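You operate a simulated robot arm through the tools that you are given. There is no shell and no other tool. Be economical: measure what you need, move in short steps, check, and stop when the job is done.

The job below is to be done with a simulated two-armed robot. You get a single attempt, and the scene is never put back.

TASK
Take the stage lamp marked "spot" from the top of the work bench and leave it on top of the brown small carton there. Put one of the battery lights from the top of the work bench on the yellow tile. Put the slim carton that says "caps" from the top of the work bench on the grey step in the charging trunk and the slim carton marked "gels" on the top level of the return shelf. Any order will do. Set down upright: stage lamp, slim carton.

The check looks at the end state, three seconds after you hand in, the way a careful person would. Anything else that was tipped, shoved, dropped, spilled or broken makes it a failure. A push-on lid holds only when it is set on centred and level and pressed home; a screw cap is set on level and turned clockwise until tight.

THE ROBOT
Two 7-joint arms with two-finger parallel grippers on one trunk, on a base that drives. Base frame: it is fixed to the floor where the robot stands at the start and does not move with it; the origin is under the middle of the robot, x ahead of it, y to its left, z up. Readings come in m, rad, newtons and seconds.
The left shoulder is at the start at [0.07, 0.134, 1.201], the right one opposite. With the tool pointing down near the work surface each hand reaches from about 0.1 to 0.64 m from the robot's upright axis, wherever it stands, measured 20 degrees to its own side. Places, roughly: battery light [0.75, 1, 1]; grey step in the charging trunk [-2, -0.6, 0.5]; slim carton [0.5, 1.75, 1]; top level of the return shelf [-4, 3.7, 1.4]. Payload 1.57 kg a hand.
Tool frame (each hand has its own): the origin (TCP) lies between the finger pads and is the grasp point; the fingertips stand 0.03 m ahead of it; z points along the fingers, y is the line along which they close. The gripper opens to 0.08 m. The fingers are 0.017 m wide and 0.012 m thick; the gripper's body (0.04 by 0.082 m) begins 0.08 m behind the TCP.
Orientation is that of the tool frame in the base frame, as a unit quaternion [w, x, y, z]. With the fingers straight down and closing along the base's y, the tool's x points along the base's -x, its y along +y and its z along -z.

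THE INTERFACE
- The arms move only by the tool move_arm. It takes "left_deltas", "right_deltas" or both (then of equal length, played together; a hand with none holds still); each is a list of rows, each an object (a shift or turn left out is 0, a gripper value left out holds the last) with "xyz": the shift along the base's x, y, z in units of 20 mm (1.0 is 20 mm), a list of three; "turn": the turn, a rotation vector about the base's x, y, z in units of 6 degrees (1.0 is 6 degrees), a list of three; "claw": the finger opening in mm, from 0 to 80. In form: [{"xyz": [dx, dy, dz], "turn": [rx, ry, rz], "claw": claw}, ...]. A call has 1 to 8 rows; each row shifts and turns the commanded pose from where the row before left it. A call with a number of a shift or a turn outside -1 to 1 is refused whole. A row lasts 0.2 s, in which the tool goes at most 0.05 m and 0.15 rad; a call with a longer step from one row to the next is refused whole, and so is a gripper value outside its range. Where a pose cannot be reached the arm comes as near as it can. A force on the tool above 40 N (or 10 N above the force at the start of the call, whichever is more), or a blocked arm, ends the call early, and 0.2 s more pass. Each finger travels about 0.153 m/s and halts on what it meets, pressing with about 28 N; the grip force reading is that of the motor and also rises with nothing between the fingers. The clock runs only during rows and for 0.2 s after the last one: add rows that do not move to give the fingers time. It gives the time, the measured TCP pose, the force on the tool (base axes), the opening and the grip force at its end, in the units of the frame above (readings bear some noise), with the torque about the TCP (base axes, N m) and any sound that the robot's microphone picked up.
- Cameras (640 x 400 px; columns grow to the right, rows downward): "scene" is now at [0.1441, -0.0063, 1.4172]; the picture's right is [0.08, -1.00, 0.00], its down [-0.66, -0.06, -0.75] and it looks along [0.75, 0.06, -0.66] (base axes); focal length 271 px, centre (320, 200). "left" rides on the left gripper at [0.072, 0.007, -0.122] in its tool frame; the picture's right is [-0.09, 1.00, 0.00], its down [-0.84, -0.08, -0.54] and it looks along [-0.54, -0.05, 0.84] (tool axes); focal length 238 px, centre (320, 200). "right" rides on the right gripper at [0.072, -0.007, -0.122] in its tool frame; the picture's right is [0.09, 1.00, 0.00], its down [-0.84, 0.08, -0.54] and it looks along [-0.54, 0.05, 0.84] (tool axes); focal length 238 px, centre (320, 200). There is no depth. A picture from a camera that has moved, and an enlarged one, comes with that camera's place and axes in the base frame and with its lens. The place of the scene camera against the robot may be out by one fixed shift of up to 0.025 m in any direction.
- get_image(camera): a new picture of that camera. It takes no simulated time.
- raise_lower(by): slides the trunk up (or, below 0, down) by that many m; the arms and the scene camera ride with it, the base frame stays. It gives what a move gives, with no picture.
- drive_base(legs): drives the robot by 1 to 6 legs, each [ahead, left, turn to the left] in m, m and rad, along the robot's own axes; the way and the turn of a leg run together, so that a leg with both is an arc; at most 1.5 m and 3.142 rad a leg. The arms and the cameras ride along, it lands a little off, and it stops where it bumps. It gives what a move gives.
- head_to(pan, tilt): turns the head with the scene camera to pan (to the left, within 1.501 rad either way) and tilt (down, from -0.506 to 1.204), counted from straight ahead of the robot. It gives what a move gives.
- inspect(camera, box): a new picture of the part [left, top, right, bottom] of that camera's present view, enlarged. It takes no simulated time.
- hand_in(): hands the job in; it is judged then, once.

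Work in short steps. Places have to be worked out from the pictures, the camera data and where the tool is seen: move nearer, look again, correct. Check each grasp and each placing, and mend what went wrong. You have 165 turns and 130 pictures in all, those below and enlarged ones among them. Open the grippers and draw the arms clear of the work before you hand the job in, unless the task says otherwise; then end with one line.

The tools are called after "Call:" as name(argument=value, ...) on one line, values as JSON. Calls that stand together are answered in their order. move_arm: Moves the arms, as the interface text tells. Its arguments: {"type":"object","properties":{"left_deltas":{"type":"array","items":{"type":"object","properties":{"xyz":{"type":"array","items":{"type":"number"}},"turn":{"type":"array","items":{"type":"number"}},"claw":{"type":"number"}}}},"right_deltas":{"type":"array","items":{"type":"object","properties":{"xyz":{"type":"array","items":{"type":"number"}},"turn":{"type":"array","items":{"type":"number"}},"claw":{"type":"number"}}}}},"required":[]} The other tools are called the same way: raise_lower (by) slides the trunk up or down; drive_base (legs) drives the base; head_to (pan, tilt) turns the head that bears the scene camera; get_image (camera) takes a picture; inspect (camera, box) takes an enlarged picture of a part of a camera's view; hand_in () hands the job in.

At the start:

```text
clock: 0.0
left_tcp_pos: [0.4666, 0.2882, 1.2308]
left_orientation: [-0.001, 0.0, 1.0, 0.0]
left_contact_force: [-0.7, -0.4, 0.1]
left_ft_torque: [-0.02, 0.0, -0.05]
left_opening: 0.08
left_grasp_force: 0.0
right_tcp_pos: [0.4074, -0.0994, 1.2299]
right_orientation: [0.0, 0.0, 1.0, 0.0]
right_contact_force: [0.8, 0.2, 0.8]
right_ft_torque: [0.0, 0.0, -0.01]
right_opening: 0.08
right_grasp_force: 0.1
trunk travel left (down, up): [-0.775, 0.165]
robot x, y, heading: [-0.0023, -0.0035, -0.003]
head pan, tilt: [0.084, 0.726]
```

scene: 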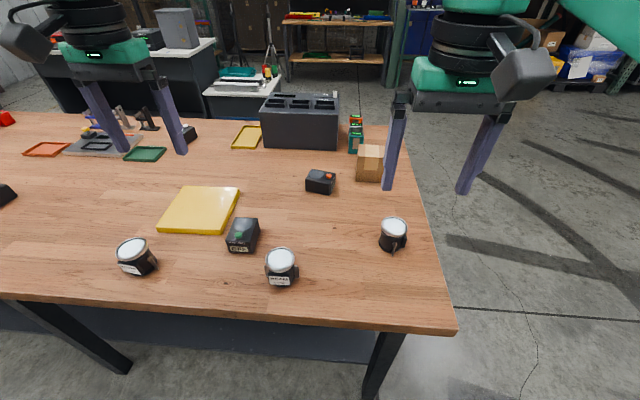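
right: 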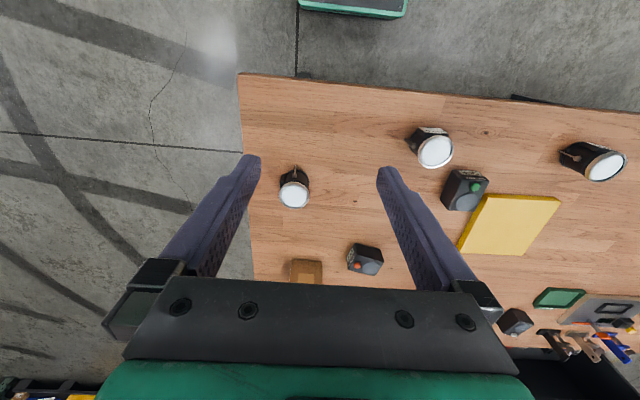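
left: 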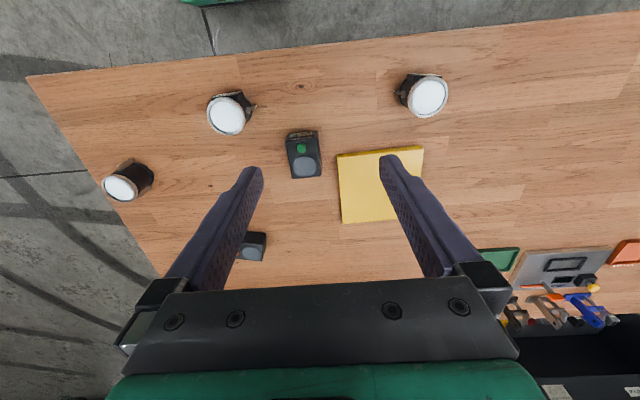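

I'll enlarge the lamps and the far items to read the labels.

Call:
inspect(camera="scene", box=[100, 200, 310, 300])

Call:
inspect(camera="scene", box=[220, 80, 430, 260])

Call:
inspect(camera="scene", box=[0, 80, 210, 220])

```text
3.05 times, centred on (205, 250) of scene
camera zoom: at [0.1441, -0.0063, 1.4172], right [0.08, -1.0, 0.0], down [-0.66, -0.06, -0.75], along [0.75, 0.06, -0.66], focal length 826 px, centre (670, 48)
```

zoom: 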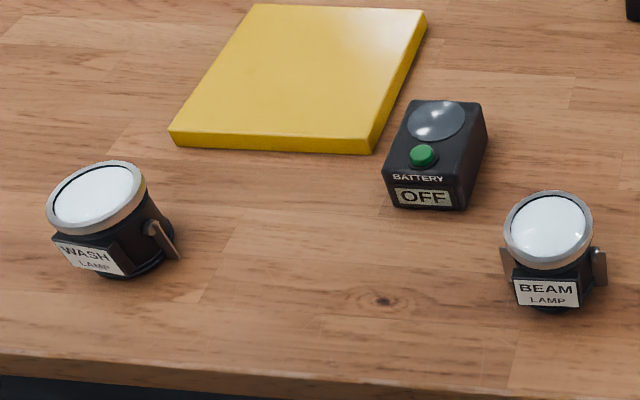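

```text
2.22 times, centred on (325, 170) of scene
camera zoom: at [0.1441, -0.0063, 1.4172], right [0.08, -1.0, 0.0], down [-0.66, -0.06, -0.75], along [0.75, 0.06, -0.66], focal length 602 px, centre (309, 267)
```

zoom: 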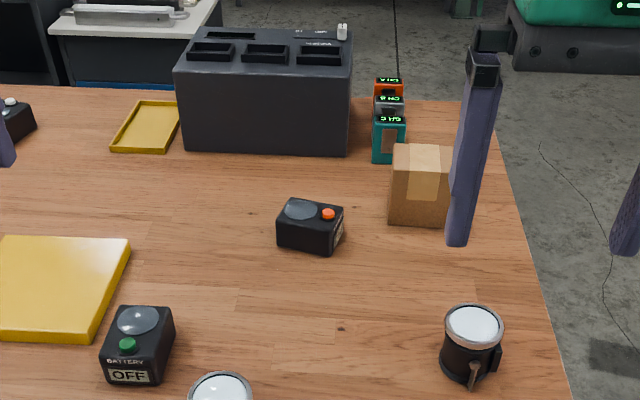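

```text
2.86 times, centred on (105, 150) of scene
camera zoom: at [0.1441, -0.0063, 1.4172], right [0.08, -1.0, 0.0], down [-0.66, -0.06, -0.75], along [0.75, 0.06, -0.66], focal length 774 px, centre (934, 343)
```

zoom: 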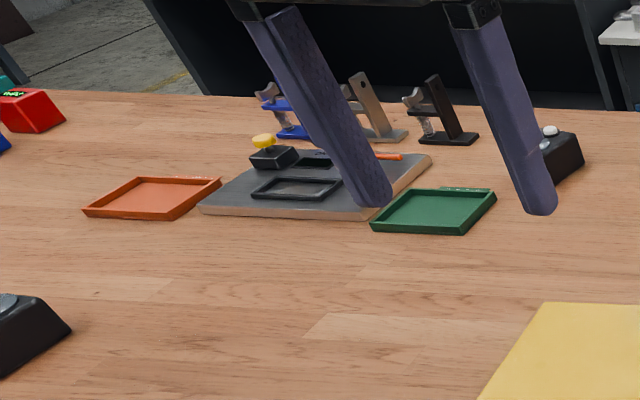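

The right-hand lamp is probably "spot" by elimination; I check its label with the right camera, and the black battery boxes. I also pan the head left to see the rest of the bench.

Call:
inspect(camera="right", box=[250, 120, 410, 300])

Call:
head_to(pan=1.0, tilt=0.5)

Call:
get_image(camera="scene")

```text
2.22 times, centred on (330, 210) of right
camera zoom: at [0.3344, -0.1065, 1.3533], right [-0.09, 1.0, 0.0], down [0.84, 0.08, 0.54], along [0.54, 0.05, -0.84], focal length 530 px, centre (298, 178)
```

zoom: 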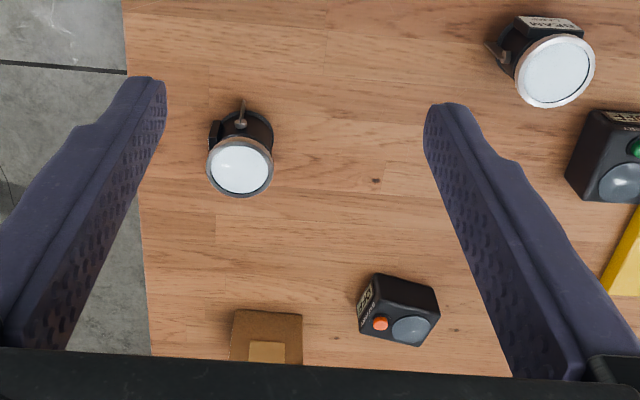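

```text
clock: 1.2
left_tcp_pos: [0.4667, 0.2879, 1.2303]
left_orientation: [0.0, 0.0, 1.0, 0.0]
left_contact_force: [-0.1, -0.4, 0.3]
left_ft_torque: [0.0, 0.02, -0.02]
left_opening: 0.0798
left_grasp_force: 0.0
right_tcp_pos: [0.4075, -0.099, 1.2303]
right_orientation: [0.001, 0.0, 1.0, 0.0]
right_contact_force: [0.0, -0.2, -0.3]
right_ft_torque: [-0.04, -0.01, 0.03]
right_opening: 0.0799
right_grasp_force: 0.1
trunk travel left (down, up): [-0.775, 0.165]
robot x, y, heading: [-0.0015, 0.0027, -0.001]
head pan, tilt: [1.0, 0.499]
```

```text
122 pictures are left
camera scene: at [0.1097, 0.0631, 1.4371], right [0.84, -0.54, 0.0], down [-0.26, -0.4, -0.88], along [0.47, 0.74, -0.48], focal length 271 px, centre (320, 200)
```

scene: 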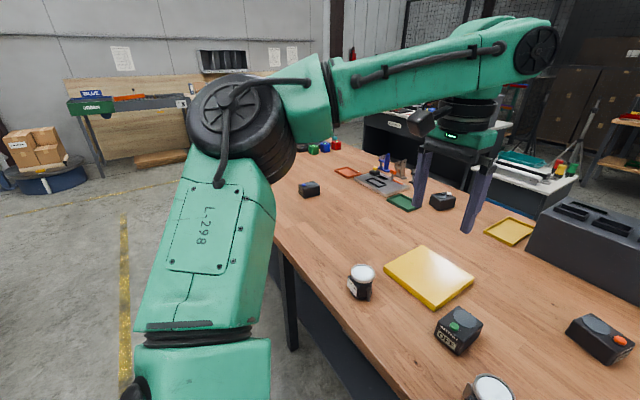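

Call:
inspect(camera="scene", box=[270, 130, 480, 220])

Call:
inspect(camera="scene", box=[340, 250, 640, 400])

Call:
inspect(camera="scene", box=[0, 30, 300, 210])

```text
3.05 times, centred on (375, 175) of scene
camera zoom: at [0.1097, 0.0631, 1.4371], right [0.84, -0.54, 0.0], down [-0.26, -0.4, -0.88], along [0.47, 0.74, -0.48], focal length 826 px, centre (152, 276)
```

zoom: 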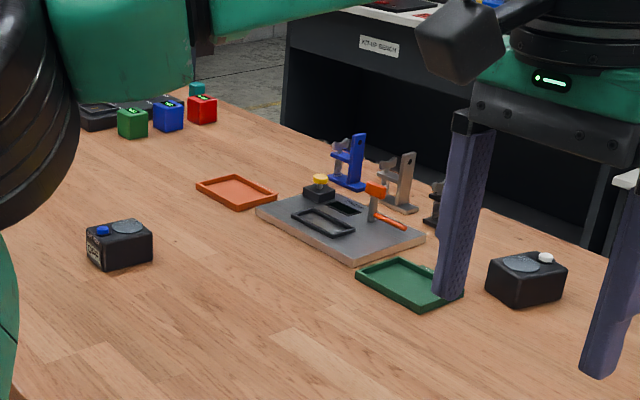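

```text
2.13 times, centred on (490, 325) of scene
camera zoom: at [0.1097, 0.0631, 1.4371], right [0.84, -0.54, 0.0], down [-0.26, -0.4, -0.88], along [0.47, 0.74, -0.48], focal length 578 px, centre (-43, -67)
```

zoom: 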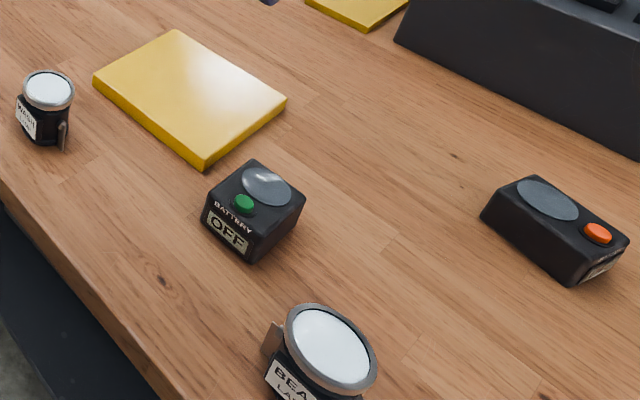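

```text
2.13 times, centred on (150, 120) of scene
camera zoom: at [0.1097, 0.0631, 1.4371], right [0.84, -0.54, 0.0], down [-0.26, -0.4, -0.88], along [0.47, 0.74, -0.48], focal length 578 px, centre (683, 371)
```

zoom: 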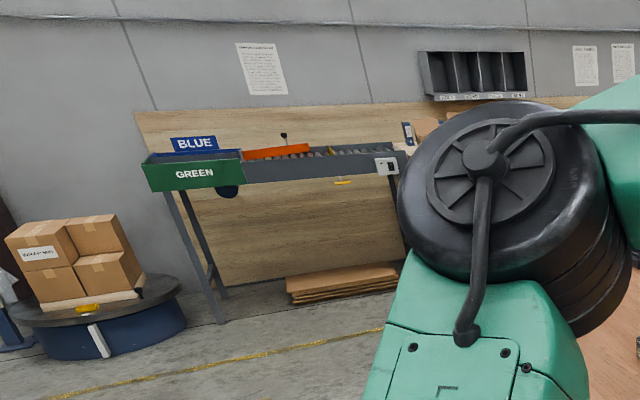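

All four black boxes are battery lights. I move the right hand toward the right lamp for a closer look at it.

Call:
move_arm(right_deltas=[{"xyz": [0.5, -0.25, -1]}, {"xyz": [0.5, -0.25, -1]}, {"xyz": [0.5, -0.25, -1]}, {"xyz": [0.5, -0.25, -1]}, {"xyz": [0.5, -0.25, -1]}, {"xyz": [0.5, -0.25, -1]}, {"xyz": [0.5, -0.25, -1]}, {"xyz": [0.5, -0.25, -1]}])

Call:
get_image(camera="right")

```text
clock: 3.0
left_tcp_pos: [0.4663, 0.2871, 1.23]
left_orientation: [0.0, 0.0, 1.0, 0.001]
left_contact_force: [0.3, 0.1, -0.1]
left_ft_torque: [-0.02, 0.03, -0.02]
left_opening: 0.08
left_grasp_force: 0.1
right_tcp_pos: [0.4882, -0.1408, 1.0696]
right_orientation: [0.0, 0.0, 1.0, 0.0]
right_contact_force: [-0.9, 0.5, 0.2]
right_ft_torque: [0.0, -0.01, 0.04]
right_opening: 0.0797
right_grasp_force: 0.1
trunk travel left (down, up): [-0.775, 0.165]
robot x, y, heading: [0.0032, 0.0002, 0.003]
head pan, tilt: [1.0, 0.499]
```

```text
118 pictures are left
camera right: at [0.4151, -0.1469, 1.1928], right [-0.09, 1.0, 0.0], down [0.84, 0.08, 0.54], along [0.54, 0.05, -0.84], focal length 238 px, centre (320, 200)
```

right: 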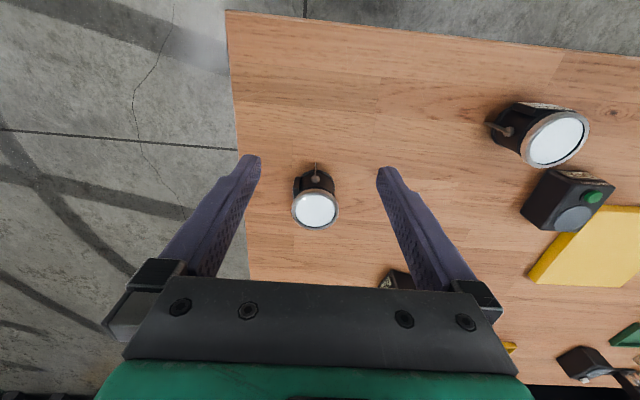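

Call:
inspect(camera="right", box=[260, 150, 380, 240])

Call:
head_to(pan=-0.15, tilt=0.75)

Call:
inspect(camera="scene", box=[200, 90, 440, 260])

```text
4.44 times, centred on (320, 195) of right
camera zoom: at [0.4151, -0.1469, 1.1928], right [-0.09, 1.0, 0.0], down [0.84, 0.08, 0.54], along [0.54, 0.05, -0.84], focal length 1059 px, centre (320, 222)
```

zoom: 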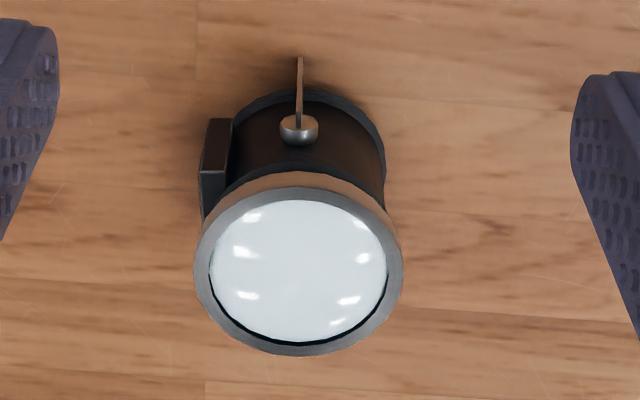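

```text
clock: 4.4
left_tcp_pos: [0.4662, 0.2863, 1.2312]
left_orientation: [0.001, 0.0, 1.0, 0.0]
left_contact_force: [0.2, 0.4, 0.9]
left_ft_torque: [-0.02, -0.01, 0.02]
left_opening: 0.08
left_grasp_force: 0.0
right_tcp_pos: [0.4881, -0.1399, 1.0702]
right_orientation: [0.0, 0.0, 1.0, 0.0]
right_contact_force: [0.5, -1.3, 0.6]
right_ft_torque: [0.0, 0.01, -0.01]
right_opening: 0.08
right_grasp_force: 0.0
trunk travel left (down, up): [-0.775, 0.165]
robot x, y, heading: [-0.0019, 0.001, -0.003]
head pan, tilt: [-0.15, 0.75]
```

```text
2.35 times, centred on (320, 175) of scene
camera zoom: at [0.1424, -0.0257, 1.4151], right [-0.15, -0.99, 0.0], down [-0.67, 0.1, -0.73], along [0.72, -0.11, -0.68], focal length 638 px, centre (320, 259)
```

zoom: 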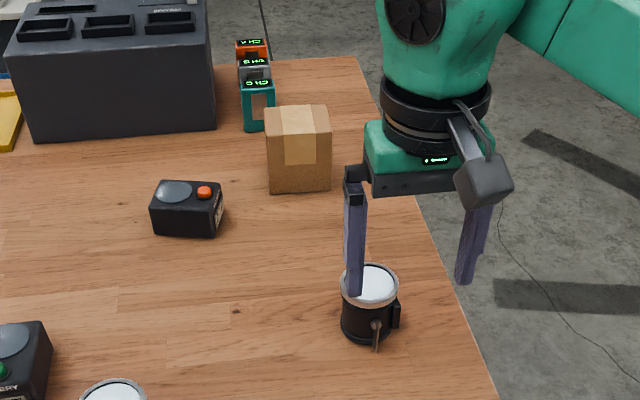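

The lamp has its label box on the -y side and ears on ±x, so I'll grip along y. First I look down to see how close the base stands to the bench, since carton and tile are beyond reach.

Call:
head_to(pan=0.0, tilt=1.2)

Call:
get_image(camera="scene")

Call:
head_to(pan=-1.2, tilt=0.5)

Call:
get_image(camera="scene")

```text
clock: 5.3
left_tcp_pos: [0.4668, 0.2868, 1.2301]
left_orientation: [0.0, 0.0, 1.0, 0.0]
left_contact_force: [-0.1, 0.3, -0.2]
left_ft_torque: [-0.01, 0.01, -0.03]
left_opening: 0.08
left_grasp_force: 0.1
right_tcp_pos: [0.4876, -0.1389, 1.0714]
right_orientation: [0.0, 0.0, 1.0, -0.001]
right_contact_force: [-0.4, -1.0, 0.1]
right_ft_torque: [0.01, 0.03, -0.02]
right_opening: 0.08
right_grasp_force: 0.1
trunk travel left (down, up): [-0.775, 0.165]
robot x, y, heading: [0.0014, 0.0026, -0.001]
head pan, tilt: [0.0, 1.201]
```

```text
115 pictures are left
camera scene: at [0.1164, -0.0134, 1.3834], right [0.0, -1.0, 0.0], down [-0.93, 0.0, -0.36], along [0.36, 0.0, -0.93], focal length 271 px, centre (320, 200)
```

scene: 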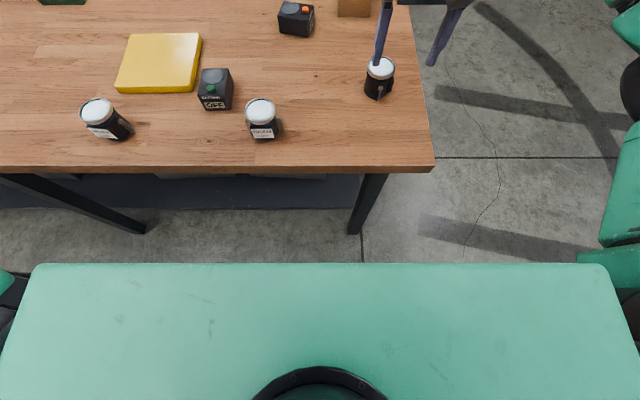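

```text
clock: 6.7
left_tcp_pos: [0.4659, 0.2868, 1.2312]
left_orientation: [0.0, 0.0, 1.0, 0.001]
left_contact_force: [-0.5, -0.5, 0.7]
left_ft_torque: [0.02, 0.04, 0.04]
left_opening: 0.08
left_grasp_force: 0.0
right_tcp_pos: [0.4875, -0.141, 1.0704]
right_orientation: [0.0, 0.0, 1.0, 0.0]
right_contact_force: [-0.1, -0.4, -1.1]
right_ft_torque: [-0.02, -0.01, 0.01]
right_opening: 0.0802
right_grasp_force: 0.0
trunk travel left (down, up): [-0.775, 0.165]
robot x, y, heading: [0.0002, 0.0029, -0.002]
head pan, tilt: [-1.201, 0.499]
```

```text
114 pictures are left
camera scene: at [0.0935, -0.0982, 1.437], right [-0.93, -0.36, 0.0], down [-0.17, 0.45, -0.88], along [0.32, -0.82, -0.48], focal length 271 px, centre (320, 200)
```

scene: 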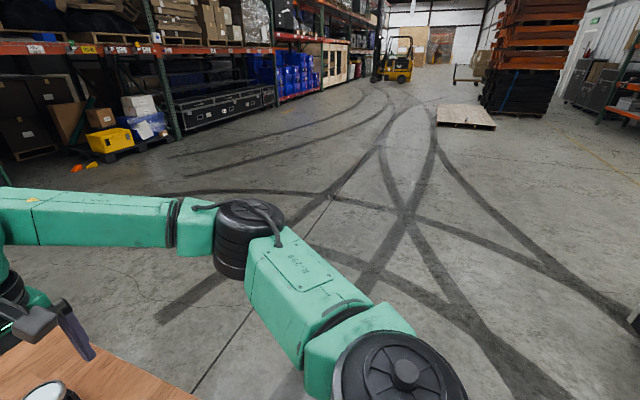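

Lamp centre ≈ (0.602, -0.136), top ≈0.93. Fingertips clear it at present height, so I move over it and look again.

Call:
move_arm(right_deltas=[{"xyz": [0.95, 0.03, 0]}, {"xyz": [0.95, 0.03, 0]}, {"xyz": [0.95, 0.03, 0]}, {"xyz": [0.95, 0.03, 0]}, {"xyz": [0.95, 0.03, 0]}, {"xyz": [0.95, 0.03, 0]}, {"xyz": [0, 0, -1]}, {"xyz": [0, 0, -1]}])

Call:
get_image(camera="right")

```text
clock: 8.5
left_tcp_pos: [0.4668, 0.2869, 1.2305]
left_orientation: [0.0, 0.0, 1.0, 0.0]
left_contact_force: [-0.2, -1.3, -0.2]
left_ft_torque: [0.02, -0.01, -0.01]
left_opening: 0.0801
left_grasp_force: 0.0
right_tcp_pos: [0.5968, -0.1373, 1.0292]
right_orientation: [0.0, 0.0, 1.0, 0.0]
right_contact_force: [-0.8, -1.4, -0.3]
right_ft_torque: [0.0, 0.0, 0.02]
right_opening: 0.0799
right_grasp_force: 0.0
right hand out of reach, approached as far as the arm can: row 6
trunk travel left (down, up): [-0.775, 0.165]
robot x, y, heading: [0.0, -0.0004, -0.002]
head pan, tilt: [-1.201, 0.499]
```

```text
113 pictures are left
camera right: at [0.5233, -0.1434, 1.1519], right [-0.09, 1.0, 0.0], down [0.84, 0.08, 0.54], along [0.54, 0.05, -0.84], focal length 238 px, centre (320, 200)
```

right: 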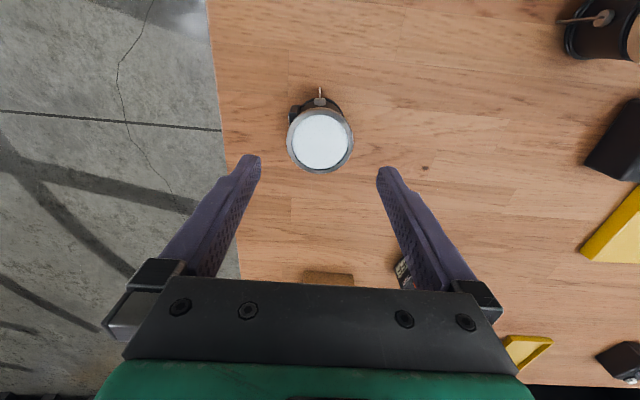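

Lens centre estimated (0.598, -0.137): aligned. I lower to the ring's height and close.

Call:
move_arm(right_deltas=[{"xyz": [0, 0, -1]}, {"xyz": [0, 0, -1]}, {"xyz": [0, 0, -1]}, {"xyz": [0, 0, -1]}, {"xyz": [0, 0, -1]}, {"xyz": [0, 0, -0.7]}])

Call:
get_image(camera="right")

```text
clock: 9.9
left_tcp_pos: [0.4666, 0.2874, 1.2314]
left_orientation: [0.0, -0.001, 1.0, 0.0]
left_contact_force: [0.2, 0.6, -0.1]
left_ft_torque: [0.0, 0.01, 0.0]
left_opening: 0.0799
left_grasp_force: 0.1
right_tcp_pos: [0.5956, -0.1366, 0.9154]
right_orientation: [0.001, 0.001, 1.0, -0.001]
right_contact_force: [0.8, -0.3, 0.2]
right_ft_torque: [-0.01, -0.01, -0.01]
right_opening: 0.0799
right_grasp_force: 0.0
trunk travel left (down, up): [-0.775, 0.165]
robot x, y, heading: [-0.0009, -0.0003, -0.0]
head pan, tilt: [-1.201, 0.499]
```

```text
112 pictures are left
camera right: at [0.5223, -0.143, 1.0385], right [-0.09, 1.0, 0.0], down [0.84, 0.08, 0.54], along [0.54, 0.05, -0.84], focal length 238 px, centre (320, 200)
```

right: 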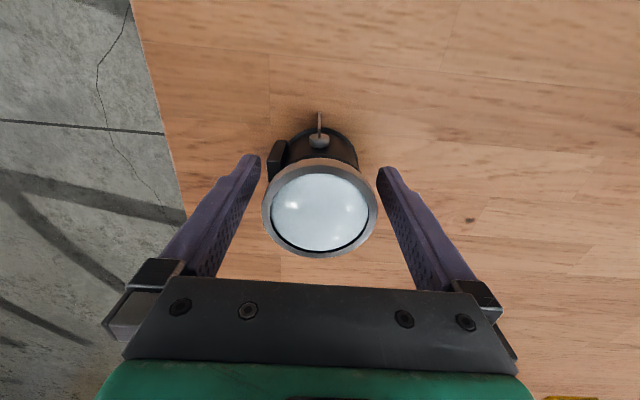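

The lamp lies between the pads; close the gripper and lift slightly.

Call:
move_arm(right_deltas=[{"claw": 50}, {"claw": 50}, {"claw": 40}, {"xyz": [0, 0, 0]}, {"xyz": [0, 0, 0.5]}, {"xyz": [0, 0, 1]}, {"xyz": [0, 0, 1]}, {"xyz": [0, 0, 1]}])

Call:
get_image(camera="right")

```text
clock: 11.7
left_tcp_pos: [0.4655, 0.2865, 1.23]
left_orientation: [-0.001, 0.0, 1.0, 0.0]
left_contact_force: [0.4, 0.1, 0.2]
left_ft_torque: [0.0, 0.0, 0.01]
left_opening: 0.0799
left_grasp_force: 0.0
right_tcp_pos: [0.5966, -0.1349, 0.9862]
right_orientation: [0.0, 0.001, 1.0, 0.001]
right_contact_force: [-1.7, 0.5, -2.0]
right_ft_torque: [0.0, -0.01, -0.02]
right_opening: 0.0616
right_grasp_force: 27.3
trunk travel left (down, up): [-0.775, 0.165]
robot x, y, heading: [-0.0026, 0.0005, 0.005]
head pan, tilt: [-1.201, 0.499]
```

```text
111 pictures are left
camera right: at [0.5227, -0.142, 1.1085], right [-0.09, 1.0, 0.0], down [0.84, 0.08, 0.54], along [0.54, 0.05, -0.84], focal length 238 px, centre (320, 200)
```

right: 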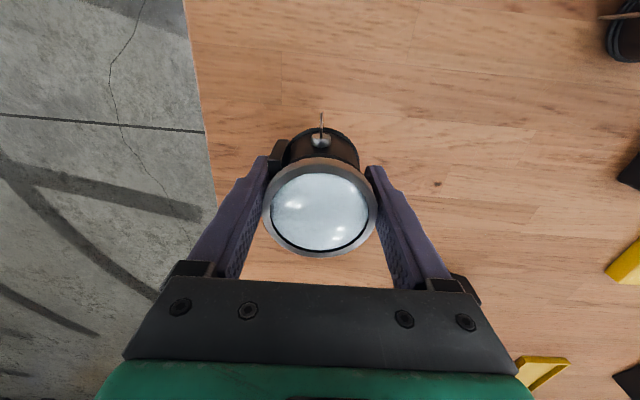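

Grasp holds (61.6 mm). I lift and draw back while turning the lamp so that the label faces the head camera.

Call:
move_arm(right_deltas=[{"xyz": [-0.7, 0, 1], "turn": [0, 0, -1]}, {"xyz": [-0.7, 0, 1], "turn": [0, 0, -1]}, {"xyz": [-0.7, 0, 1], "turn": [0, 0, -1]}, {"xyz": [-0.7, 0, 1], "turn": [0, 0, -1]}, {"xyz": [-0.7, 0, 1], "turn": [0, 0, -1]}, {"xyz": [-0.7, 0, 1], "turn": [0, 0, -1]}, {"xyz": [-0.7, 0, 1], "turn": [0, 0, -1]}, {"xyz": [-0.7, 0, 1], "turn": [0, 0, -1]}])

Call:
head_to(pan=-0.3, tilt=0.7)

Call:
get_image(camera="scene")

```text
clock: 13.5
left_tcp_pos: [0.4662, 0.2869, 1.2309]
left_orientation: [0.0, -0.001, 1.0, 0.0]
left_contact_force: [0.3, -0.2, -1.1]
left_ft_torque: [0.01, -0.04, 0.01]
left_opening: 0.08
left_grasp_force: 0.1
right_tcp_pos: [0.4835, -0.1364, 1.1468]
right_orientation: [0.0, 0.408, 0.913, 0.0]
right_contact_force: [-0.1, 0.3, -1.9]
right_ft_torque: [0.03, -0.01, -0.02]
right_opening: 0.0613
right_grasp_force: 28.4
trunk travel left (down, up): [-0.775, 0.165]
robot x, y, heading: [-0.0028, -0.0015, -0.0]
head pan, tilt: [-1.201, 0.499]
```

```text
clock: 14.7
left_tcp_pos: [0.4675, 0.2863, 1.2304]
left_orientation: [-0.001, 0.0, 1.0, 0.0]
left_contact_force: [-0.5, 1.1, -0.2]
left_ft_torque: [0.0, -0.04, 0.0]
left_opening: 0.0799
left_grasp_force: 0.1
right_tcp_pos: [0.4834, -0.1356, 1.1462]
right_orientation: [0.0, 0.407, 0.913, 0.001]
right_contact_force: [0.4, 0.7, -3.7]
right_ft_torque: [0.0, 0.0, -0.01]
right_opening: 0.0613
right_grasp_force: 28.2
trunk travel left (down, up): [-0.775, 0.165]
robot x, y, heading: [-0.0034, 0.0006, 0.001]
head pan, tilt: [-0.3, 0.7]
```

```text
110 pictures are left
camera scene: at [0.1419, -0.0387, 1.4193], right [-0.3, -0.95, 0.0], down [-0.62, 0.19, -0.76], along [0.73, -0.23, -0.64], focal length 271 px, centre (320, 200)
```

scene: 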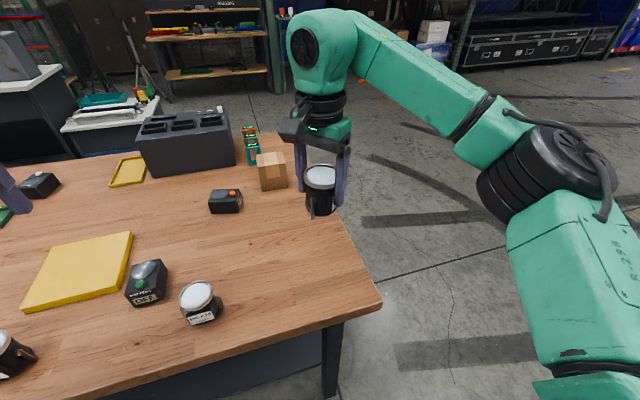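

Call:
inspect(camera="scene", box=[270, 130, 370, 230])

Call:
inspect(camera="left", box=[0, 0, 320, 200])

```text
4.00 times, centred on (320, 180) of scene
camera zoom: at [0.1419, -0.0387, 1.4193], right [-0.3, -0.95, 0.0], down [-0.62, 0.19, -0.76], along [0.73, -0.23, -0.64], focal length 1084 px, centre (320, 280)
```

zoom: 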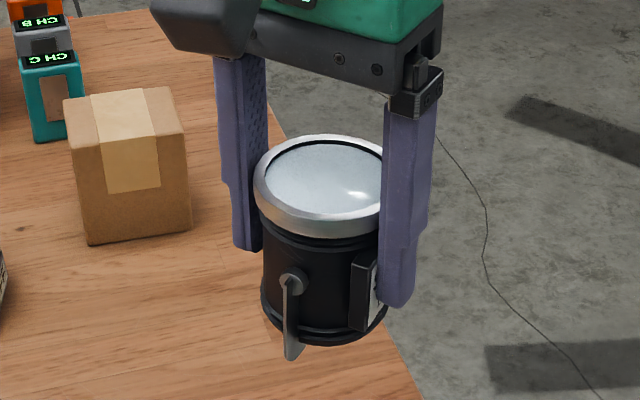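

```text
2.00 times, centred on (160, 100) of left
camera zoom: at [0.3944, 0.2933, 1.3518], right [0.09, 1.0, 0.0], down [0.84, -0.08, 0.54], along [0.54, -0.05, -0.84], focal length 477 px, centre (640, 400)
```

zoom: 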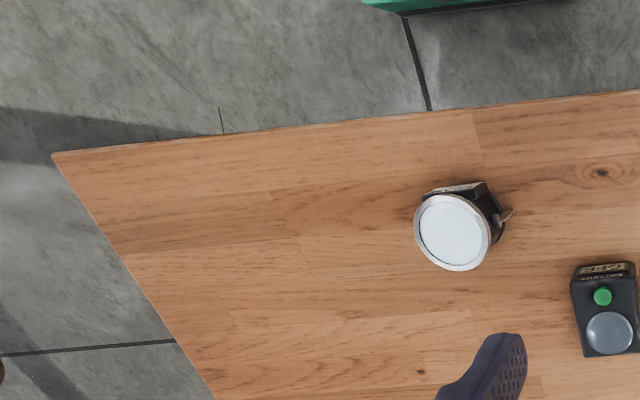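

The finger hides the label; I'll read it after placing. Now I turn the hand back and drive around to the bench's right end, facing the carton.

Call:
move_arm(right_deltas=[{"turn": [0, 0, 1]}, {"turn": [0, 0, 1]}, {"turn": [0, 0, 1]}, {"turn": [0, 0, 1]}, {"turn": [0, 0, 1]}, {"turn": [0, 0, 1]}, {"turn": [0, 0, 1]}, {"turn": [0, 0, 1]}])

Call:
drive_base(legs=[[-0.1, 0, 0], [0, -0.85, 0], [0.87, 0, 0], [0, 0, 1.571]])

Call:
head_to(pan=0, tilt=0.8)

Call:
get_image(camera="scene")

Call:
get_image(camera="right")

```text
clock: 16.5
left_tcp_pos: [0.4661, 0.287, 1.2308]
left_orientation: [0.001, 0.0, 1.0, 0.0]
left_contact_force: [0.2, -0.8, -0.4]
left_ft_torque: [0.0, -0.04, -0.02]
left_opening: 0.0802
left_grasp_force: 0.1
right_tcp_pos: [0.4832, -0.1366, 1.1446]
right_orientation: [0.0, -0.002, 1.0, -0.001]
right_contact_force: [-0.8, -0.3, -2.5]
right_ft_torque: [0.0, 0.03, 0.01]
right_opening: 0.0612
right_grasp_force: 28.2
trunk travel left (down, up): [-0.775, 0.165]
robot x, y, heading: [-0.0014, -0.0006, 0.003]
head pan, tilt: [-0.3, 0.7]
```

```text
clock: 29.8
left_tcp_pos: [0.4851, -0.3917, 1.2297]
left_orientation: [0.0, -0.707, 0.707, 0.0]
left_contact_force: [-0.5, -0.1, -0.2]
left_ft_torque: [0.01, 0.0, 0.0]
left_opening: 0.0803
left_grasp_force: 0.2
right_tcp_pos: [0.9089, -0.3743, 1.1461]
right_orientation: [0.001, -0.707, 0.707, 0.0]
right_contact_force: [0.4, 0.7, -1.6]
right_ft_torque: [-0.03, -0.02, -0.02]
right_opening: 0.0607
right_grasp_force: 28.4
trunk travel left (down, up): [-0.775, 0.165]
robot x, y, heading: [0.7712, -0.8591, 1.568]
head pan, tilt: [-0.3, 0.7]
```

```text
clock: 30.6
left_tcp_pos: [0.4834, -0.392, 1.2307]
left_orientation: [0.0, -0.707, 0.708, 0.0]
left_contact_force: [0.1, 0.3, 0.3]
left_ft_torque: [0.03, 0.01, 0.0]
left_opening: 0.08
left_grasp_force: 0.1
right_tcp_pos: [0.9087, -0.3758, 1.145]
right_orientation: [0.0, -0.706, 0.708, -0.001]
right_contact_force: [0.3, -1.5, -2.0]
right_ft_torque: [-0.06, -0.02, 0.04]
right_opening: 0.0611
right_grasp_force: 27.8
trunk travel left (down, up): [-0.775, 0.165]
robot x, y, heading: [0.7705, -0.8589, 1.568]
head pan, tilt: [0.0, 0.799]
```

```text
107 pictures are left
camera scene: at [0.781, -0.741, 1.4111], right [1.0, 0.0, 0.0], down [0.0, -0.72, -0.7], along [0.0, 0.7, -0.72], focal length 271 px, centre (320, 200)
```

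scene: 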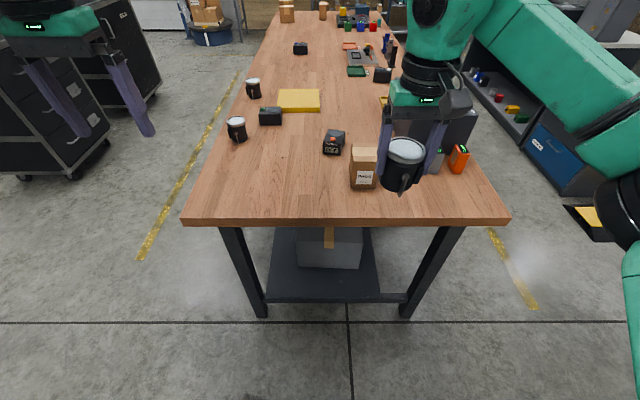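

```text
106 pictures are left
camera right: at [0.9132, -0.4472, 1.2682], right [-1.0, -0.09, 0.0], down [-0.08, 0.84, 0.54], along [-0.05, 0.54, -0.84], focal length 238 px, centre (320, 200)
```

right: 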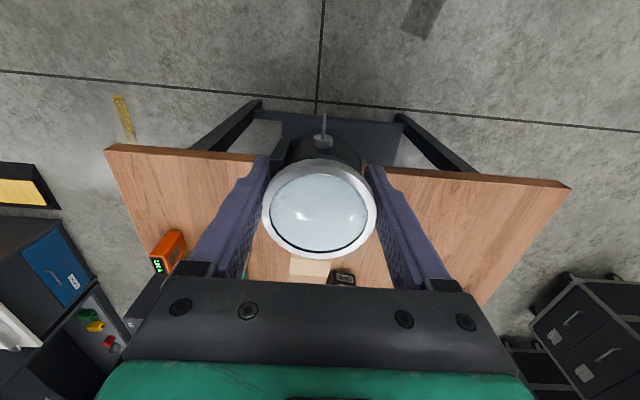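

Call:
inspect(camera="scene", box=[310, 120, 470, 220])

Call:
inspect(camera="scene", box=[260, 0, 420, 90])

```text
4.00 times, centred on (390, 170) of scene
camera zoom: at [0.781, -0.741, 1.4111], right [1.0, 0.0, 0.0], down [0.0, -0.72, -0.7], along [0.0, 0.7, -0.72], focal length 1084 px, centre (40, 320)
```

zoom: 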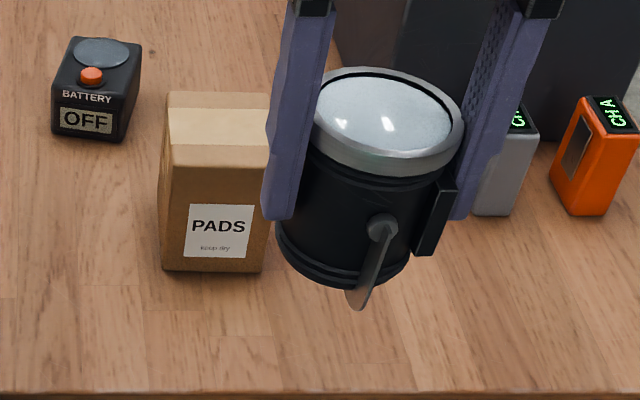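

```text
4.00 times, centred on (340, 45) of scene
camera zoom: at [0.781, -0.741, 1.4111], right [1.0, 0.0, 0.0], down [0.0, -0.72, -0.7], along [0.0, 0.7, -0.72], focal length 1084 px, centre (240, 820)
```

zoom: 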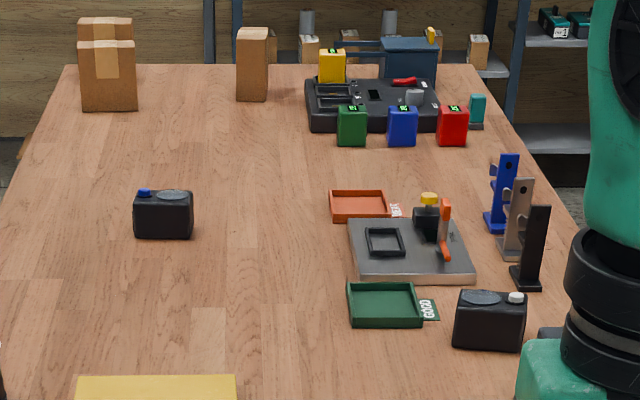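

The three cartons at the far end are the slim ones; the near "PADS" cube is the small brown carton, top centre ≈ (0.90, -0.11, 0.96). I drive 0.2 m nearer.

Call:
drive_base(legs=[[0.2, 0, 0]])

Call:
get_image(camera="right")

Call:
get_image(camera="scene")

```text
clock: 32.2
left_tcp_pos: [0.4849, -0.1938, 1.2312]
left_orientation: [0.001, -0.707, 0.707, 0.001]
left_contact_force: [1.0, -0.6, -0.2]
left_ft_torque: [0.04, 0.0, 0.01]
left_opening: 0.0799
left_grasp_force: 0.2
right_tcp_pos: [0.9094, -0.1781, 1.1467]
right_orientation: [0.001, -0.706, 0.708, 0.001]
right_contact_force: [-0.9, -0.4, -2.2]
right_ft_torque: [0.01, -0.05, 0.01]
right_opening: 0.0609
right_grasp_force: 28.2
trunk travel left (down, up): [-0.775, 0.165]
robot x, y, heading: [0.7702, -0.6543, 1.568]
head pan, tilt: [0.0, 0.799]
```

```text
103 pictures are left
camera right: at [0.9134, -0.2498, 1.2695], right [-1.0, -0.09, 0.0], down [-0.08, 0.84, 0.54], along [-0.05, 0.54, -0.84], focal length 238 px, centre (320, 200)
```

right: 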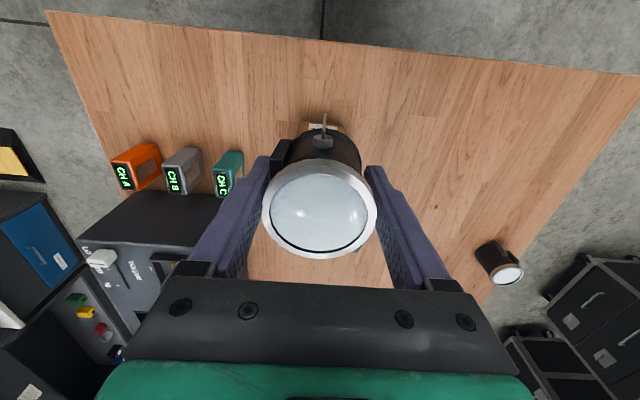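

```text
102 pictures are left
camera scene: at [0.7813, -0.544, 1.4114], right [1.0, 0.0, 0.0], down [0.0, -0.72, -0.7], along [0.0, 0.7, -0.72], focal length 271 px, centre (320, 200)
```

scene: 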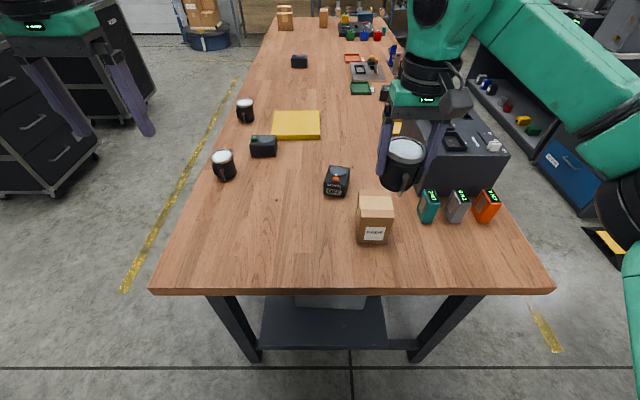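

Call:
inspect(camera="scene", box=[330, 120, 450, 255])

```text
2.96 times, centred on (390, 188) of scene
camera zoom: at [0.7813, -0.544, 1.4114], right [1.0, 0.0, 0.0], down [0.0, -0.72, -0.7], along [0.0, 0.7, -0.72], focal length 803 px, centre (113, 237)
```

zoom: 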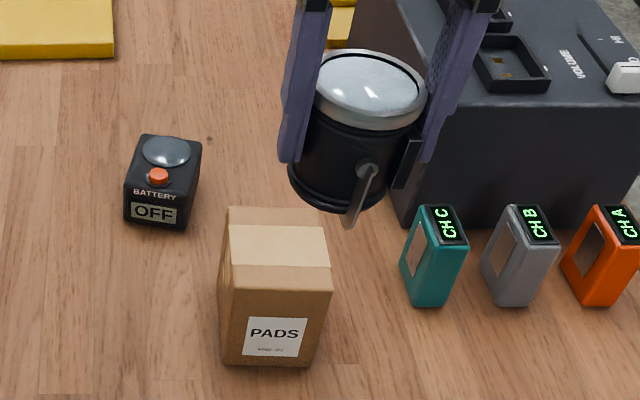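

Combined estimates put the carton top centre at about (0.899, -0.101, 0.958). I bring the lamp above it, bottom still ~3 cm clear.

Call:
move_arm(right_deltas=[{"xyz": [-0.13, 0.94, 0]}, {"xyz": [-0.13, 0.94, 0]}, {"xyz": [-0.13, 0.94, 0]}, {"xyz": [-0.13, 0.94, 0]}, {"xyz": [0, 0, -1]}, {"xyz": [0, 0, -1]}, {"xyz": [0, 0, -1]}, {"xyz": [0, 0, -1]}])

Call:
inspect(camera="scene", box=[330, 120, 450, 255])

Call:
inspect(camera="right", box=[240, 80, 400, 180])

```text
clock: 34.0
left_tcp_pos: [0.4857, -0.1911, 1.23]
left_orientation: [0.001, -0.706, 0.708, 0.0]
left_contact_force: [-0.4, -0.3, 0.2]
left_ft_torque: [0.05, 0.03, -0.01]
left_opening: 0.0801
left_grasp_force: 0.1
right_tcp_pos: [0.8974, -0.0991, 1.0656]
right_orientation: [-0.002, -0.707, 0.708, 0.0]
right_contact_force: [-0.4, 1.4, -1.6]
right_ft_torque: [-0.01, 0.02, 0.01]
right_opening: 0.061
right_grasp_force: 28.5
trunk travel left (down, up): [-0.775, 0.165]
robot x, y, heading: [0.7721, -0.6572, 1.571]
head pan, tilt: [0.0, 0.799]
```

```text
2.96 times, centred on (390, 188) of scene
camera zoom: at [0.7818, -0.5402, 1.4111], right [1.0, 0.0, 0.0], down [0.0, -0.72, -0.7], along [0.0, 0.7, -0.72], focal length 803 px, centre (113, 237)
```

zoom: 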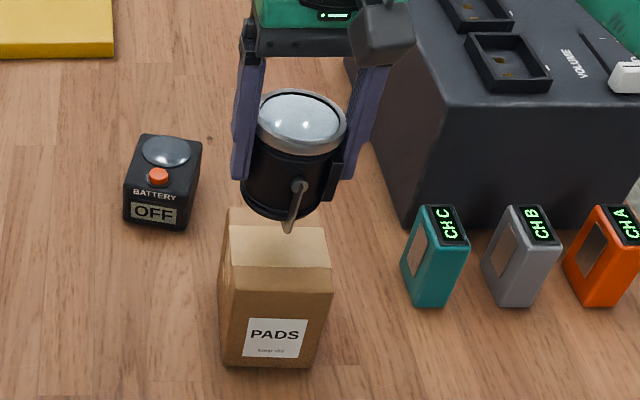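

```text
4.00 times, centred on (320, 130) of right
camera zoom: at [0.9032, -0.1715, 1.1881], right [-1.0, -0.09, 0.0], down [-0.08, 0.84, 0.54], along [-0.05, 0.54, -0.84], focal length 953 px, centre (320, 480)
```

zoom: 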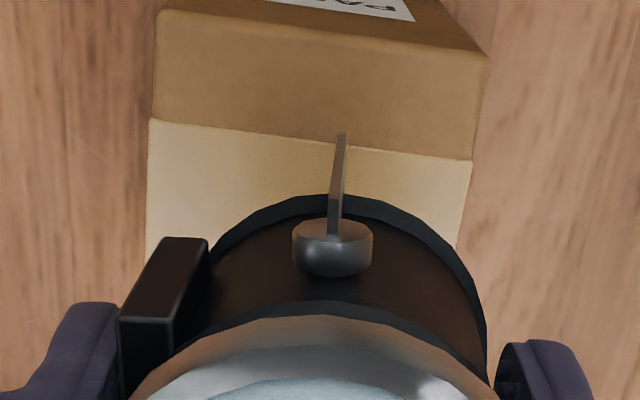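

Carton front edge at y≈-0.1415, centre (0.899, -0.0985): the lamp is centred over it. I descend to just above contact.

Call:
move_arm(right_deltas=[{"xyz": [0.05, -0.05, -1]}, {"xyz": [0, 0, -1]}, {"xyz": [0, 0, -0.25]}, {"xyz": [0, 0, -0.1]}])

Call:
inspect(camera="scene", box=[330, 120, 450, 255])

```text
clock: 35.0
left_tcp_pos: [0.4837, -0.1923, 1.2297]
left_orientation: [0.0, -0.707, 0.707, 0.0]
left_contact_force: [-0.9, -0.1, -0.3]
left_ft_torque: [0.0, -0.05, 0.01]
left_opening: 0.0799
left_grasp_force: 0.0
right_tcp_pos: [0.8976, -0.1007, 1.0185]
right_orientation: [-0.001, -0.707, 0.708, 0.0]
right_contact_force: [-0.5, -0.5, -1.9]
right_ft_torque: [-0.02, -0.02, 0.01]
right_opening: 0.0609
right_grasp_force: 28.5
trunk travel left (down, up): [-0.775, 0.165]
robot x, y, heading: [0.7748, -0.6604, 1.571]
head pan, tilt: [0.0, 0.799]
```

```text
2.96 times, centred on (390, 188) of scene
camera zoom: at [0.7813, -0.5405, 1.4111], right [1.0, 0.0, 0.0], down [0.0, -0.72, -0.7], along [0.0, 0.7, -0.72], focal length 803 px, centre (113, 237)
```

zoom: 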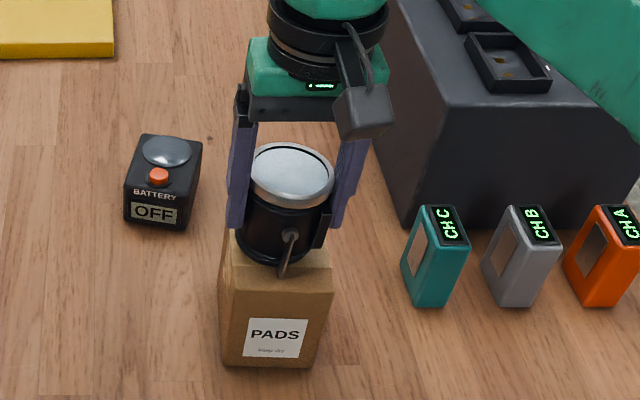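

No contact yet; I go down in 1–2 mm steps watching the force.

Call:
move_arm(right_deltas=[{"xyz": [0, 0, -0.1]}, {"xyz": [0, 0, -0.1]}, {"xyz": [0, 0, 0]}])

Call:
move_arm(right_deltas=[{"xyz": [0, 0, -0.1]}, {"xyz": [0, 0, 0]}])

```text
clock: 35.8
left_tcp_pos: [0.4834, -0.1943, 1.2306]
left_orientation: [0.0, -0.706, 0.708, 0.001]
left_contact_force: [0.1, 0.9, 0.1]
left_ft_torque: [-0.02, -0.01, 0.01]
left_opening: 0.0802
left_grasp_force: 0.1
right_tcp_pos: [0.8978, -0.1012, 1.0185]
right_orientation: [0.001, -0.707, 0.707, 0.003]
right_contact_force: [1.8, 6.1, 15.5]
right_ft_torque: [0.42, -0.5, 0.09]
right_opening: 0.0609
right_grasp_force: 28.8
trunk travel left (down, up): [-0.775, 0.165]
robot x, y, heading: [0.7744, -0.6563, 1.57]
head pan, tilt: [0.0, 0.799]
```

```text
clock: 36.4
left_tcp_pos: [0.4828, -0.1942, 1.2309]
left_orientation: [0.001, -0.707, 0.707, 0.001]
left_contact_force: [0.2, 0.5, 0.5]
left_ft_torque: [-0.04, 0.0, -0.03]
left_opening: 0.0801
left_grasp_force: 0.0
right_tcp_pos: [0.8968, -0.1029, 1.0162]
right_orientation: [-0.001, 0.707, -0.707, -0.003]
right_contact_force: [-1.8, 6.8, 22.1]
right_ft_torque: [0.18, -0.29, 0.13]
right_opening: 0.0611
right_grasp_force: 28.3
trunk travel left (down, up): [-0.775, 0.165]
robot x, y, heading: [0.7693, -0.6577, 1.57]
head pan, tilt: [0.0, 0.799]
```

Contact is made (≈20 N). I back off 2 mm to relieve, then open and rise.

Call:
move_arm(right_deltas=[{"xyz": [0, 0, 0.08]}, {"claw": 68}, {"claw": 80}, {"claw": 80}])

Call:
inspect(camera="scene", box=[330, 120, 450, 255])

```text
clock: 37.4
left_tcp_pos: [0.484, -0.192, 1.2309]
left_orientation: [0.0, -0.707, 0.708, 0.0]
left_contact_force: [-0.4, -0.5, 1.0]
left_ft_torque: [0.02, 0.0, 0.0]
left_opening: 0.08
left_grasp_force: 0.1
right_tcp_pos: [0.8992, -0.1018, 1.0133]
right_orientation: [0.0, -0.707, 0.708, 0.0]
right_contact_force: [-0.6, 0.5, -0.9]
right_ft_torque: [-0.01, 0.03, 0.03]
right_opening: 0.08
right_grasp_force: 0.0
trunk travel left (down, up): [-0.775, 0.165]
robot x, y, heading: [0.7684, -0.6598, 1.567]
head pan, tilt: [0.0, 0.799]
```

```text
2.96 times, centred on (390, 188) of scene
camera zoom: at [0.7814, -0.5407, 1.411], right [1.0, 0.0, 0.0], down [0.0, -0.72, -0.7], along [0.0, 0.7, -0.72], focal length 803 px, centre (113, 237)
```

zoom: 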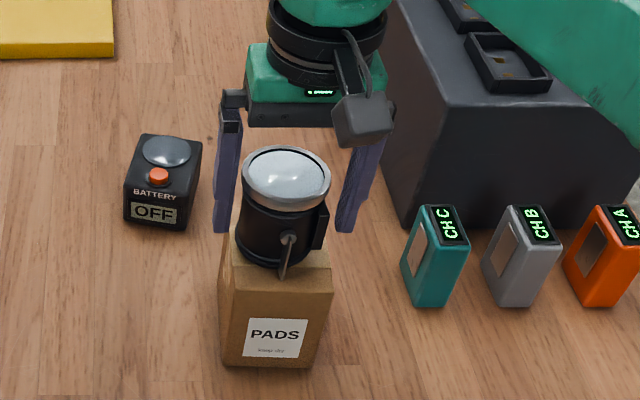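

The lamp stands centred. I rise clear, then swing the hand to the +x side with a yaw to read the label.

Call:
move_arm(right_deltas=[{"xyz": [0, 0, 0.7]}, {"xyz": [0, 0, 1]}, {"xyz": [0, 0, 1]}, {"xyz": [0, 0, 1]}, {"xyz": [0, 0, 1]}, {"xyz": [0, 0, 1]}, {"xyz": [0, 0, 1]}])

Call:
move_arm(right_deltas=[{"xyz": [1, 0, 0], "turn": [0, 0, 1]}, {"xyz": [1, 0, 0], "turn": [0, 0, 1]}, {"xyz": [1, 0, 0], "turn": [0, 0, 1]}, {"xyz": [1, 0, 0], "turn": [0, 0, 1]}, {"xyz": [1, 0, 0], "turn": [0, 0, 1]}, {"xyz": [1, 0, 0], "turn": [0, 0, 1]}, {"xyz": [1, 0, 0], "turn": [0, 0, 1]}, {"xyz": [1, 0, 0], "turn": [0, 0, 1]}])

Call:
get_image(camera="right")

```text
clock: 39.0
left_tcp_pos: [0.484, -0.1924, 1.2309]
left_orientation: [0.001, -0.707, 0.708, 0.001]
left_contact_force: [-0.8, 0.2, 0.3]
left_ft_torque: [0.03, 0.0, -0.03]
left_opening: 0.0801
left_grasp_force: 0.0
right_tcp_pos: [0.8965, -0.1024, 1.1495]
right_orientation: [0.0, -0.706, 0.708, 0.0]
right_contact_force: [0.4, 0.3, -0.2]
right_ft_torque: [0.0, -0.07, 0.04]
right_opening: 0.0801
right_grasp_force: 0.0
trunk travel left (down, up): [-0.775, 0.165]
robot x, y, heading: [0.7684, -0.6562, 1.566]
head pan, tilt: [0.0, 0.799]
```

```text
clock: 40.8
left_tcp_pos: [0.4863, -0.1938, 1.2308]
left_orientation: [0.001, -0.707, 0.707, 0.002]
left_contact_force: [0.2, -1.4, -0.7]
left_ft_torque: [0.0, 0.02, -0.01]
left_opening: 0.0802
left_grasp_force: 0.1
right_tcp_pos: [0.9491, -0.2546, 1.1257]
right_orientation: [0.005, 0.895, -0.445, -0.005]
right_contact_force: [0.1, 0.4, -0.3]
right_ft_torque: [0.04, 0.01, 0.02]
right_opening: 0.08
right_grasp_force: 0.0
right hand out of reach, approached as far as the arm can: row 2, 3, 4, 5, 6, 7, 8
trunk travel left (down, up): [-0.775, 0.165]
robot x, y, heading: [0.773, -0.6608, 1.565]
head pan, tilt: [0.0, 0.799]
```

```text
96 pictures are left
camera right: at [0.998, -0.308, 1.2488], right [-0.74, -0.68, 0.01], down [-0.56, 0.62, 0.55], along [-0.37, 0.4, -0.84], focal length 238 px, centre (320, 200)
```

right: 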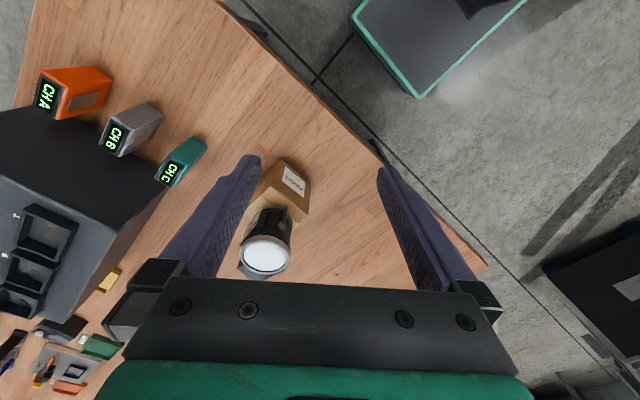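

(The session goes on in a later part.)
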